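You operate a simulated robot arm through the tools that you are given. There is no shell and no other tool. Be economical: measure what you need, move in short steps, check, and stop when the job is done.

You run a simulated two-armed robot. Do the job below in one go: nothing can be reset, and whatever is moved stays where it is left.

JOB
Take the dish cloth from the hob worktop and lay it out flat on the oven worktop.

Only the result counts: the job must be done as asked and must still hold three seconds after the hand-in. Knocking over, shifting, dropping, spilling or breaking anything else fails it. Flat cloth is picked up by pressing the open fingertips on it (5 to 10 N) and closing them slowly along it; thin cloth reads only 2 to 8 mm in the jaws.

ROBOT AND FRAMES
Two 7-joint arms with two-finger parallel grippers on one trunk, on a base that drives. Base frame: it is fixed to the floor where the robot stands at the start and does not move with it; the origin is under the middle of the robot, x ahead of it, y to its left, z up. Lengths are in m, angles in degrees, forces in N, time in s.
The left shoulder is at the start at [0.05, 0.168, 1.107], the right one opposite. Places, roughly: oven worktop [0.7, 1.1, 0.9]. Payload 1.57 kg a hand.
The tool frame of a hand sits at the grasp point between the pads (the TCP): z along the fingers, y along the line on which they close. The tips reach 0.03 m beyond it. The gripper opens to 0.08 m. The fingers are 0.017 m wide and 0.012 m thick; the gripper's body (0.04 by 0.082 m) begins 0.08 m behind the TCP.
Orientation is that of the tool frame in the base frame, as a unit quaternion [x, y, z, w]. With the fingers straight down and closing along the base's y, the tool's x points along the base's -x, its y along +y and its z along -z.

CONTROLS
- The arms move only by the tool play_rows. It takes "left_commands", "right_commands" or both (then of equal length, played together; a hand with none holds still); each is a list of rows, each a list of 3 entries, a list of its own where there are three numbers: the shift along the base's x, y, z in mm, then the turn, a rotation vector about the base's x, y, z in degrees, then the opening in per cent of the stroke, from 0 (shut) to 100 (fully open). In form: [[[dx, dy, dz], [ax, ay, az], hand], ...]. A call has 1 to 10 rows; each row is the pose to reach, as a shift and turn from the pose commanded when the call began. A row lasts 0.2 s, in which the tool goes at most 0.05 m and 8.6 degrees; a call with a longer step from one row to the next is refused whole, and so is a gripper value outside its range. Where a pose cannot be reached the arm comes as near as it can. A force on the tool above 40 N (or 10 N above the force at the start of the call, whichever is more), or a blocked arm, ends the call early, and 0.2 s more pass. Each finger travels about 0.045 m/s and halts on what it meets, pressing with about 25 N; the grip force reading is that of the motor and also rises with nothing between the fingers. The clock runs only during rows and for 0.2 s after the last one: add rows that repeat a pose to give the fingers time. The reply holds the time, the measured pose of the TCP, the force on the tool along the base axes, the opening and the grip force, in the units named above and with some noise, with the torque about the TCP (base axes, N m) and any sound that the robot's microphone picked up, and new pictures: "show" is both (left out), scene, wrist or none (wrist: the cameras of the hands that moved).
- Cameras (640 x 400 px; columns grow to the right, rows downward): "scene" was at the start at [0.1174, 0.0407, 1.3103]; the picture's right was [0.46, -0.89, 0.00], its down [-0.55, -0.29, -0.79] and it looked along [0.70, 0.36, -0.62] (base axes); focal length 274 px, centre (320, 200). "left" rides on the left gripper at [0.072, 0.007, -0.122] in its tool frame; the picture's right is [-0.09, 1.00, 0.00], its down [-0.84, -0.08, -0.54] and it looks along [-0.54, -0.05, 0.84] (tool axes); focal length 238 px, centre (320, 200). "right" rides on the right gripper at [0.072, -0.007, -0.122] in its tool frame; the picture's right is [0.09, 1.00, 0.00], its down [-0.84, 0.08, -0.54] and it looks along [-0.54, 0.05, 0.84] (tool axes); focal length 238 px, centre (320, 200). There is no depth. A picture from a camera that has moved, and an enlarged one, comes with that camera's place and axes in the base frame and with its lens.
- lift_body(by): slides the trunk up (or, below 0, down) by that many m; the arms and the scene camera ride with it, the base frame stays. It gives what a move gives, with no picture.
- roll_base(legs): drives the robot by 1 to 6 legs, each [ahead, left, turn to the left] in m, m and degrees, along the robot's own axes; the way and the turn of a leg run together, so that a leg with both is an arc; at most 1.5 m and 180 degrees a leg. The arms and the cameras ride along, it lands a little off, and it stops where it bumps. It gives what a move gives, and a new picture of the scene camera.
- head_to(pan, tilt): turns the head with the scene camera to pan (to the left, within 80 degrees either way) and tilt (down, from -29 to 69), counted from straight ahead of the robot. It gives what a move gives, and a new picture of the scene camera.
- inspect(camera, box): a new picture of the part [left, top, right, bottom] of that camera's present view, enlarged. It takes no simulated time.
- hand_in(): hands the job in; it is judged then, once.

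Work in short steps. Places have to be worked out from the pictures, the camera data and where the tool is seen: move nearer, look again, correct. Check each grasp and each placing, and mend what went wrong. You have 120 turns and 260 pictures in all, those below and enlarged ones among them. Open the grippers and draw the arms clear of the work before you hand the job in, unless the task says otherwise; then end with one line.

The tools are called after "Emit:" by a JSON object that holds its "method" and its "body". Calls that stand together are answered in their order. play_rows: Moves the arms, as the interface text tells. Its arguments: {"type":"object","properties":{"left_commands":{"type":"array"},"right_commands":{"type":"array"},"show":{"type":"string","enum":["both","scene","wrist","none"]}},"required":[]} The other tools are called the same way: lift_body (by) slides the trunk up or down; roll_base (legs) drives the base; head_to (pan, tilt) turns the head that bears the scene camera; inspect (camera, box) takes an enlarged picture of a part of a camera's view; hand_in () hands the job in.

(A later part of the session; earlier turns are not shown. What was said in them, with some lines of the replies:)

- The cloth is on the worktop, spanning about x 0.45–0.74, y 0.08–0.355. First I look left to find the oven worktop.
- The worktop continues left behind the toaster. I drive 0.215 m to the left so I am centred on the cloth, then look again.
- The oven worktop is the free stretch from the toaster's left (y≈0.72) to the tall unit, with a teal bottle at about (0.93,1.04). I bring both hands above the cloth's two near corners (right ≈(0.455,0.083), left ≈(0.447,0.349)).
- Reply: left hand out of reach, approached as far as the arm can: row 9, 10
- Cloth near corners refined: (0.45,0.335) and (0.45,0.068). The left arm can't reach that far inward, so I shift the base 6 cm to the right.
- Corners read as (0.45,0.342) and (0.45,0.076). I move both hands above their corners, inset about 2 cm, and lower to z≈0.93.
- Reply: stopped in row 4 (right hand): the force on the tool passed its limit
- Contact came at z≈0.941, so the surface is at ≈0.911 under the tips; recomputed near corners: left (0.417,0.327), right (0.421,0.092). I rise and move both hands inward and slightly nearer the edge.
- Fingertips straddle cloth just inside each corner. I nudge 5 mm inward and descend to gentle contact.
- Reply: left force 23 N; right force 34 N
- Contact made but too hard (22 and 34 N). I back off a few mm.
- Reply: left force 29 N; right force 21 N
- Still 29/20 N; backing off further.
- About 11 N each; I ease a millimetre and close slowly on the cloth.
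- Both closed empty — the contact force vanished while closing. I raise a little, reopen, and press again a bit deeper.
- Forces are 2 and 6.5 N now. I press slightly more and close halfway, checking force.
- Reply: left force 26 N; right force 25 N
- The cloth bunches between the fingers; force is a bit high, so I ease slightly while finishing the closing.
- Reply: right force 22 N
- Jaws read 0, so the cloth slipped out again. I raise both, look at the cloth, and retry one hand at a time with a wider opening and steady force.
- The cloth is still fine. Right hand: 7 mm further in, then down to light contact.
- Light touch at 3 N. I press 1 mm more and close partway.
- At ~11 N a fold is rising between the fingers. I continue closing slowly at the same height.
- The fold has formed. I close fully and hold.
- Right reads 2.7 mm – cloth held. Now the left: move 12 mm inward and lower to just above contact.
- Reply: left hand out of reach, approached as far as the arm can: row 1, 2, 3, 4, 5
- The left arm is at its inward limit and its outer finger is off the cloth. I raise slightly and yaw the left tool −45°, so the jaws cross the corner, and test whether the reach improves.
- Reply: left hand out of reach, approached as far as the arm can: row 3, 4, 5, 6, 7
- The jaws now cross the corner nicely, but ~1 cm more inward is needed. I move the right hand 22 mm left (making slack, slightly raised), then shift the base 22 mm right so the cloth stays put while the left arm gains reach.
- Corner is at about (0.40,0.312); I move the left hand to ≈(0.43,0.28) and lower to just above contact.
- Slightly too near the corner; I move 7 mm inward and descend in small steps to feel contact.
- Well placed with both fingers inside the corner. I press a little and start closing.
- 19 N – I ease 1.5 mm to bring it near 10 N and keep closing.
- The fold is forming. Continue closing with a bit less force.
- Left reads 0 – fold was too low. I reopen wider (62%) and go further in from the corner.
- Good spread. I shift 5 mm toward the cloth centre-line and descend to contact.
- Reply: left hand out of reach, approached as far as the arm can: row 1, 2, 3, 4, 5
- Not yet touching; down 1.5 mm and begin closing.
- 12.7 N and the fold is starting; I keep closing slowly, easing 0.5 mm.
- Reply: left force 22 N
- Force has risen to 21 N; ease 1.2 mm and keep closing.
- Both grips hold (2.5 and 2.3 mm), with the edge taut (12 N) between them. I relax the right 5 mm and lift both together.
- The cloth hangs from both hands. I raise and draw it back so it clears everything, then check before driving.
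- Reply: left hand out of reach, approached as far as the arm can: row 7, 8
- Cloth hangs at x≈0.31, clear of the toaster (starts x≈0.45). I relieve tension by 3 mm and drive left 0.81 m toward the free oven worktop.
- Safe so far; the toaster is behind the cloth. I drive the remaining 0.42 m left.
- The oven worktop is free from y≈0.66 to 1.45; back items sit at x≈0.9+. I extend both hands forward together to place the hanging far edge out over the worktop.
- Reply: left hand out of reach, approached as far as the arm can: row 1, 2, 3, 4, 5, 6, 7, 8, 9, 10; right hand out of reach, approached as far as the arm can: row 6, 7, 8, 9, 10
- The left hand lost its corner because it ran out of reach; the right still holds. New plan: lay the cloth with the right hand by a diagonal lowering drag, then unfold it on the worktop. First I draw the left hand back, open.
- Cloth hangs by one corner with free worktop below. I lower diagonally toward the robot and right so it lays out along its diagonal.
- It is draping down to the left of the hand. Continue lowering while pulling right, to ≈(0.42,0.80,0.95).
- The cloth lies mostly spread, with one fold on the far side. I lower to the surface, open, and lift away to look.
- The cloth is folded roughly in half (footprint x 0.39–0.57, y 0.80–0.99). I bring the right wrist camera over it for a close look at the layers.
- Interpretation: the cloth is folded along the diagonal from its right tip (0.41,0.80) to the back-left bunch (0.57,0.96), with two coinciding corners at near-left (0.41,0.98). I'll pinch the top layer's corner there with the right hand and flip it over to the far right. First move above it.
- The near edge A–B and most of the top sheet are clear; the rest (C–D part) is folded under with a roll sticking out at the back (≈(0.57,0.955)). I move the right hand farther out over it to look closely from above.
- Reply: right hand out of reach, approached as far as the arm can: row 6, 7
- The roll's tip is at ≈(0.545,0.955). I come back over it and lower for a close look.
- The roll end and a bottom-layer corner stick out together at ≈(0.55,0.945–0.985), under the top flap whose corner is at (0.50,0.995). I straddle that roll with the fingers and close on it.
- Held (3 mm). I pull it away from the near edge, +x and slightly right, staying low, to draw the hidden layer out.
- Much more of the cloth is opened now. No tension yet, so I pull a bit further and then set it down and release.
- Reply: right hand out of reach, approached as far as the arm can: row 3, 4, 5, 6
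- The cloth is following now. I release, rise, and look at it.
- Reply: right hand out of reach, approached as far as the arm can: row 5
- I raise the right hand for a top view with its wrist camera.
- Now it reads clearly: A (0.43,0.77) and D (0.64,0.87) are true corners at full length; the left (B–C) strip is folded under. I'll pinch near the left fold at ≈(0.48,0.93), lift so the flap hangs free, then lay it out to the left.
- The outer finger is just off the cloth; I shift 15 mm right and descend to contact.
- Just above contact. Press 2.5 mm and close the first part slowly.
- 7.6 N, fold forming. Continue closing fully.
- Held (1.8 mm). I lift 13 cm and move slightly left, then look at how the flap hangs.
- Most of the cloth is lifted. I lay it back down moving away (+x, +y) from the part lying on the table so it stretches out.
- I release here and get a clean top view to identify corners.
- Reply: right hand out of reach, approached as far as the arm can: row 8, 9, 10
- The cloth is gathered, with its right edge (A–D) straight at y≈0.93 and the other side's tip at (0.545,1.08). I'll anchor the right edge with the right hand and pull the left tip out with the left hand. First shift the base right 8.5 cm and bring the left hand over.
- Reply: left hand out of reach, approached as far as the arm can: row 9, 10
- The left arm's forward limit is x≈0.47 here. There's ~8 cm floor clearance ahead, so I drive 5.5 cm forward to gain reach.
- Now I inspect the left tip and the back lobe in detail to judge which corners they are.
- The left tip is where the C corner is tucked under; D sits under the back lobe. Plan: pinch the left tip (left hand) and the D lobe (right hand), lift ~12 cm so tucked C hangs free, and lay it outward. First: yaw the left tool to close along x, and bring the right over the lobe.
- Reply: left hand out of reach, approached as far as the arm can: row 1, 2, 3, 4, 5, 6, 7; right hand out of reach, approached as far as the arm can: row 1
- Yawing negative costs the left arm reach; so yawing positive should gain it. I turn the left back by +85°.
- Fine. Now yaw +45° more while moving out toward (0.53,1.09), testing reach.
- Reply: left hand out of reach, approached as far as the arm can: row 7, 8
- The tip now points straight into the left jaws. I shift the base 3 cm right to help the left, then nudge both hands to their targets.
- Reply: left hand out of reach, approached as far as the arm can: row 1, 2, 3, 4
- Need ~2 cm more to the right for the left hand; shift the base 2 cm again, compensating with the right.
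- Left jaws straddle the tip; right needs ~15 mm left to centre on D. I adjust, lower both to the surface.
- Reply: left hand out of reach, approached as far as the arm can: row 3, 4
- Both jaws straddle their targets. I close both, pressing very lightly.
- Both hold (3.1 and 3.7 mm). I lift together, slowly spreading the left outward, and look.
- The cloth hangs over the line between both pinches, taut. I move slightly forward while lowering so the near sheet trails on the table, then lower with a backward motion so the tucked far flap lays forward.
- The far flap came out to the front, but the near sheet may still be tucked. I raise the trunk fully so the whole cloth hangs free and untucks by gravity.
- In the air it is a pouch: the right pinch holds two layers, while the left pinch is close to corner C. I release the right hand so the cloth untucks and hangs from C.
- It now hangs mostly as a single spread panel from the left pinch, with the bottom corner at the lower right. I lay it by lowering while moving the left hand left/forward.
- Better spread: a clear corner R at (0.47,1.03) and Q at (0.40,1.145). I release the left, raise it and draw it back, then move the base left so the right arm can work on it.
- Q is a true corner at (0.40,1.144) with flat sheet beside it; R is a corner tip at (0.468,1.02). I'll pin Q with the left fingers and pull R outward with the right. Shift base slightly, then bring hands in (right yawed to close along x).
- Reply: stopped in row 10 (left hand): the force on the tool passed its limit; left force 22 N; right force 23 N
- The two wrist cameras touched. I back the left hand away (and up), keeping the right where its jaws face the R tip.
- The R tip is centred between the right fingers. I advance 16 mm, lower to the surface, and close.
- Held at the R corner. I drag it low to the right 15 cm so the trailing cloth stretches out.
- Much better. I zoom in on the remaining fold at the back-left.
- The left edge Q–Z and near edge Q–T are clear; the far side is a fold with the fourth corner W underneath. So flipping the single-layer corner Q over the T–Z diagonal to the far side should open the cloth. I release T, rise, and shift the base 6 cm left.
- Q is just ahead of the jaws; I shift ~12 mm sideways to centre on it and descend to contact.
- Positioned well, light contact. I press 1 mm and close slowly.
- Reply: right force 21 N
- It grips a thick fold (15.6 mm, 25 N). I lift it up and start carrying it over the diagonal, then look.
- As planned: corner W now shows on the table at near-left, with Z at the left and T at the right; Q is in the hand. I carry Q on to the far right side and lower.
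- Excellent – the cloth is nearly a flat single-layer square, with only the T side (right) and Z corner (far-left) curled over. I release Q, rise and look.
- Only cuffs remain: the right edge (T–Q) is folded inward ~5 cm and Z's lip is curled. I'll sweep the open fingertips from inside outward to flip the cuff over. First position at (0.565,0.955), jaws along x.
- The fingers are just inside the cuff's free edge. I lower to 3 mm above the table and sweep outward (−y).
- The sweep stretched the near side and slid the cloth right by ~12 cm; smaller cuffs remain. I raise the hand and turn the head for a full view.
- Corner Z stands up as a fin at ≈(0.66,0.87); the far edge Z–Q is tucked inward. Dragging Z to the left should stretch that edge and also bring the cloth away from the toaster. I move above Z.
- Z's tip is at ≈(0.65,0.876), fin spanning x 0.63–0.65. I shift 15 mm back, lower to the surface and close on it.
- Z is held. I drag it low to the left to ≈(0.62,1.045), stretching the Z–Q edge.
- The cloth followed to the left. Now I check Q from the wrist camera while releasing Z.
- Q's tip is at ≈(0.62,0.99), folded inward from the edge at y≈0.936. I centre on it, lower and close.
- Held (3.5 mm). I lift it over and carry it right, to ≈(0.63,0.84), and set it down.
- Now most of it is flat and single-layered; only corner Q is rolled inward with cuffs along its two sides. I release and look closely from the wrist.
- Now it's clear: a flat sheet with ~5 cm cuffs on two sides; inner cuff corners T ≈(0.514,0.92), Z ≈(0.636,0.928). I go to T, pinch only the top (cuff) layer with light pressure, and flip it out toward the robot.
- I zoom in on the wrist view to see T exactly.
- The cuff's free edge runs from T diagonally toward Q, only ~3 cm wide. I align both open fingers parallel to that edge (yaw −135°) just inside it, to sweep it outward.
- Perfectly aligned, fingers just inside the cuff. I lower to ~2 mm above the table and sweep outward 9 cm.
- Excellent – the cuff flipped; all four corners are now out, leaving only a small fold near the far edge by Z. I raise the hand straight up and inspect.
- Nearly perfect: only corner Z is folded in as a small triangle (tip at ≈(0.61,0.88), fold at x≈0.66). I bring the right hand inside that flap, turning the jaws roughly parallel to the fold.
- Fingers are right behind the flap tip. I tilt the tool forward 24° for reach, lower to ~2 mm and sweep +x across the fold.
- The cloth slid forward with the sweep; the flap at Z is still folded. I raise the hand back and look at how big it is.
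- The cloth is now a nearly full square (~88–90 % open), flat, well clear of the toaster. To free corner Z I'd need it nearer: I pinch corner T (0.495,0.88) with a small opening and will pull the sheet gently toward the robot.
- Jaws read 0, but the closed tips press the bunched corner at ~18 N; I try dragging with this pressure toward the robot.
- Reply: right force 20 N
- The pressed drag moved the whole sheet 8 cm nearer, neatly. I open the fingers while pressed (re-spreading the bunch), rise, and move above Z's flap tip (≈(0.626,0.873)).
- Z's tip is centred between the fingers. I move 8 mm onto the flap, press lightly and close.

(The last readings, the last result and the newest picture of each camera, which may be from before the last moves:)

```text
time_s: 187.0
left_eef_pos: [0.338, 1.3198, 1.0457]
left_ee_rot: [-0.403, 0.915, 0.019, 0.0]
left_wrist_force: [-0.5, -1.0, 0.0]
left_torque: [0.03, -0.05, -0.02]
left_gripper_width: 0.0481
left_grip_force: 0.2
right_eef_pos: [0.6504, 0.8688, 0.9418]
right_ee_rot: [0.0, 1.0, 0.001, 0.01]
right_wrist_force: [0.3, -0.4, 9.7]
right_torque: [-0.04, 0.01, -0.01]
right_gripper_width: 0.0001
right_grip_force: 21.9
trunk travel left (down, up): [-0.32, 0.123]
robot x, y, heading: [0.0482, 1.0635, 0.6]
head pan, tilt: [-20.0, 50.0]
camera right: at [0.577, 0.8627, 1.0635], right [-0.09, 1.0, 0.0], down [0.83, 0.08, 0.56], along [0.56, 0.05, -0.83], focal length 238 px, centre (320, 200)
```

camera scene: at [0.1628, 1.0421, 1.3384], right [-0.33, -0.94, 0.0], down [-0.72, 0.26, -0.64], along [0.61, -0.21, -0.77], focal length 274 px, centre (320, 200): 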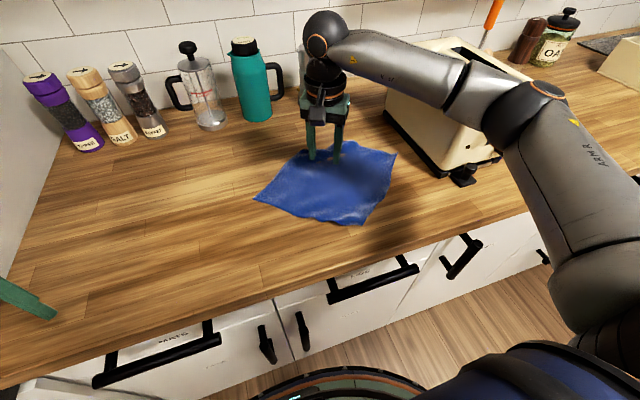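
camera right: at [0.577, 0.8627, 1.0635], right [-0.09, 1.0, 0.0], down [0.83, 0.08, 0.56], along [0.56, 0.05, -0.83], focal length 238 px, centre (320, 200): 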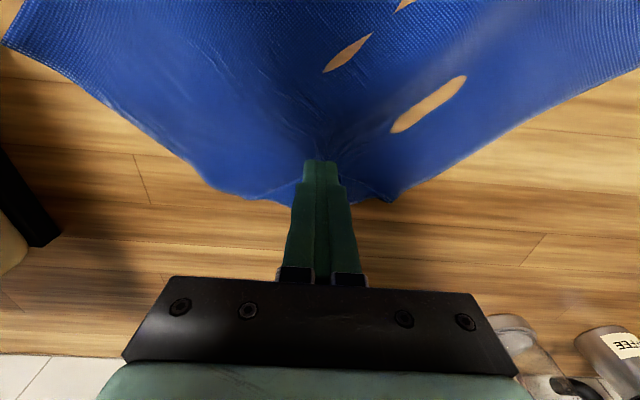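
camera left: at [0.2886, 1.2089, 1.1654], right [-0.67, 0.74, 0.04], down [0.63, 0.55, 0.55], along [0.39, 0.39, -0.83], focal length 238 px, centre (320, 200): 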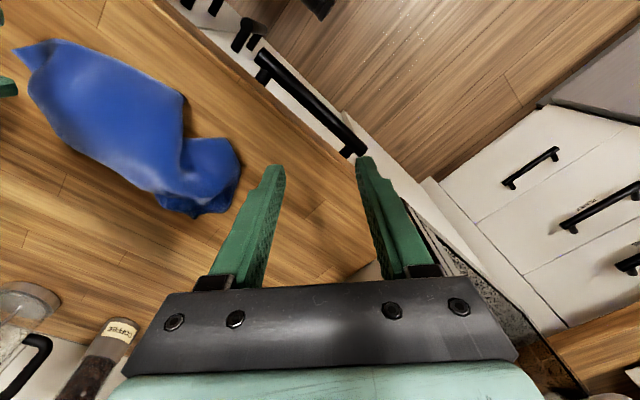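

The thin flap didn't catch, and I have few turns left; the rest is flat. I open the fingers while pressed to re-spread the sheet, then rise and withdraw.

Emit:
{"method": "play_rows", "body": {"right_commands": [[[0, 0, 0.5], [0, 0, 0], 15], [[0, 0, 0.5], [0, 0, 0], 30], [[0, 0, 0.5], [0, 0, 0], 42], [[0, 0, 20], [0, 0, 0], 45], [[0, 0, 55], [0, 0, 0], 50], [[-30, 0, 95], [0, 0, 0], 60], [[-70, 0, 125], [0, 0, 0], 60], [[-115, -5, 140], [0, 0, 0], 60], [[-160, -10, 150], [0, 0, 0], 60], [[-205, -15, 155], [0, 0, 0], 60]], "show": "none"}}

Emit:
{"method": "inspect", "body": {"camera": "scene", "box": [240, 90, 420, 240]}}

```text
time_s: 189.2
left_eef_pos: [0.339, 1.3193, 1.0436]
left_ee_rot: [-0.404, 0.915, 0.019, -0.001]
left_wrist_force: [0.0, 0.9, -0.1]
left_torque: [0.03, 0.0, -0.05]
left_gripper_width: 0.0479
left_grip_force: 0.1
right_eef_pos: [0.4448, 0.8544, 1.0951]
right_ee_rot: [0.0, 1.0, 0.0, 0.009]
right_wrist_force: [0.0, -0.1, -0.3]
right_torque: [0.0, -0.03, 0.04]
right_gripper_width: 0.0482
right_grip_force: 0.1
trunk travel left (down, up): [-0.32, 0.123]
robot x, y, heading: [0.0491, 1.0676, 0.7]
head pan, tilt: [-20.0, 50.0]
```

```text
2.67 times, centred on (330, 165) of scene
camera zoom: at [0.162, 1.0419, 1.3384], right [-0.33, -0.94, 0.0], down [-0.72, 0.26, -0.64], along [0.61, -0.21, -0.77], focal length 731 px, centre (293, 293)
```

zoom: 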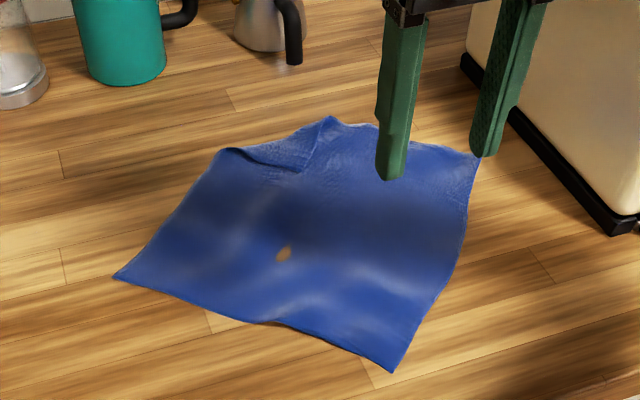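

The cloth lies flat as a nearly full square on the oven worktop, with only a small corner turned over. I draw the right hand fully clear and check the surroundings once.

Emit:
{"method": "play_rows", "body": {"right_commands": [[[-30, -5, 10], [0, 0, 0], 60], [[-60, -10, 20], [0, 0, 0], 60], [[-90, -15, 30], [0, 0, 0], 60], [[-120, -20, 35], [0, 0, 0], 60], [[-140, -25, 35], [0, 0, 0], 60]], "show": "scene"}}

```text
time_s: 190.4
left_eef_pos: [0.3389, 1.319, 1.0448]
left_ee_rot: [-0.403, 0.915, 0.019, -0.002]
left_wrist_force: [-0.2, 0.3, 0.9]
left_torque: [-0.01, 0.0, -0.01]
left_gripper_width: 0.0479
left_grip_force: 0.0
right_eef_pos: [0.3055, 0.8301, 1.1332]
right_ee_rot: [0.0, 1.0, 0.001, 0.01]
right_wrist_force: [-0.4, -0.4, 0.1]
right_torque: [-0.02, -0.01, -0.01]
right_gripper_width: 0.0479
right_grip_force: 0.1
trunk travel left (down, up): [-0.32, 0.123]
robot x, y, heading: [0.0512, 1.0635, 0.8]
head pan, tilt: [-20.0, 50.0]
camera scene: at [0.1624, 1.042, 1.3384], right [-0.33, -0.94, 0.0], down [-0.72, 0.26, -0.64], along [0.61, -0.21, -0.77], focal length 274 px, centre (320, 200)
```

scene: 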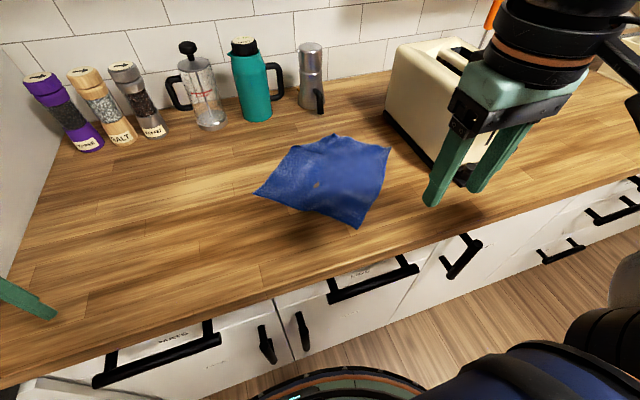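

The cloth lies on the oven worktop, both grippers are open and clear, and nothing else has been moved. I'm handing in.

Emit:
{"method": "hand_in", "body": {}}

```text
The job is handed in.
```

The dish cloth is on the oven worktop, open and lying nearly flat, except that the far corner (roughly 5 cm) is still folded over. I estimate about 90% of it is spread out. Both grippers are open and clear of it, and I saw nothing else moved.
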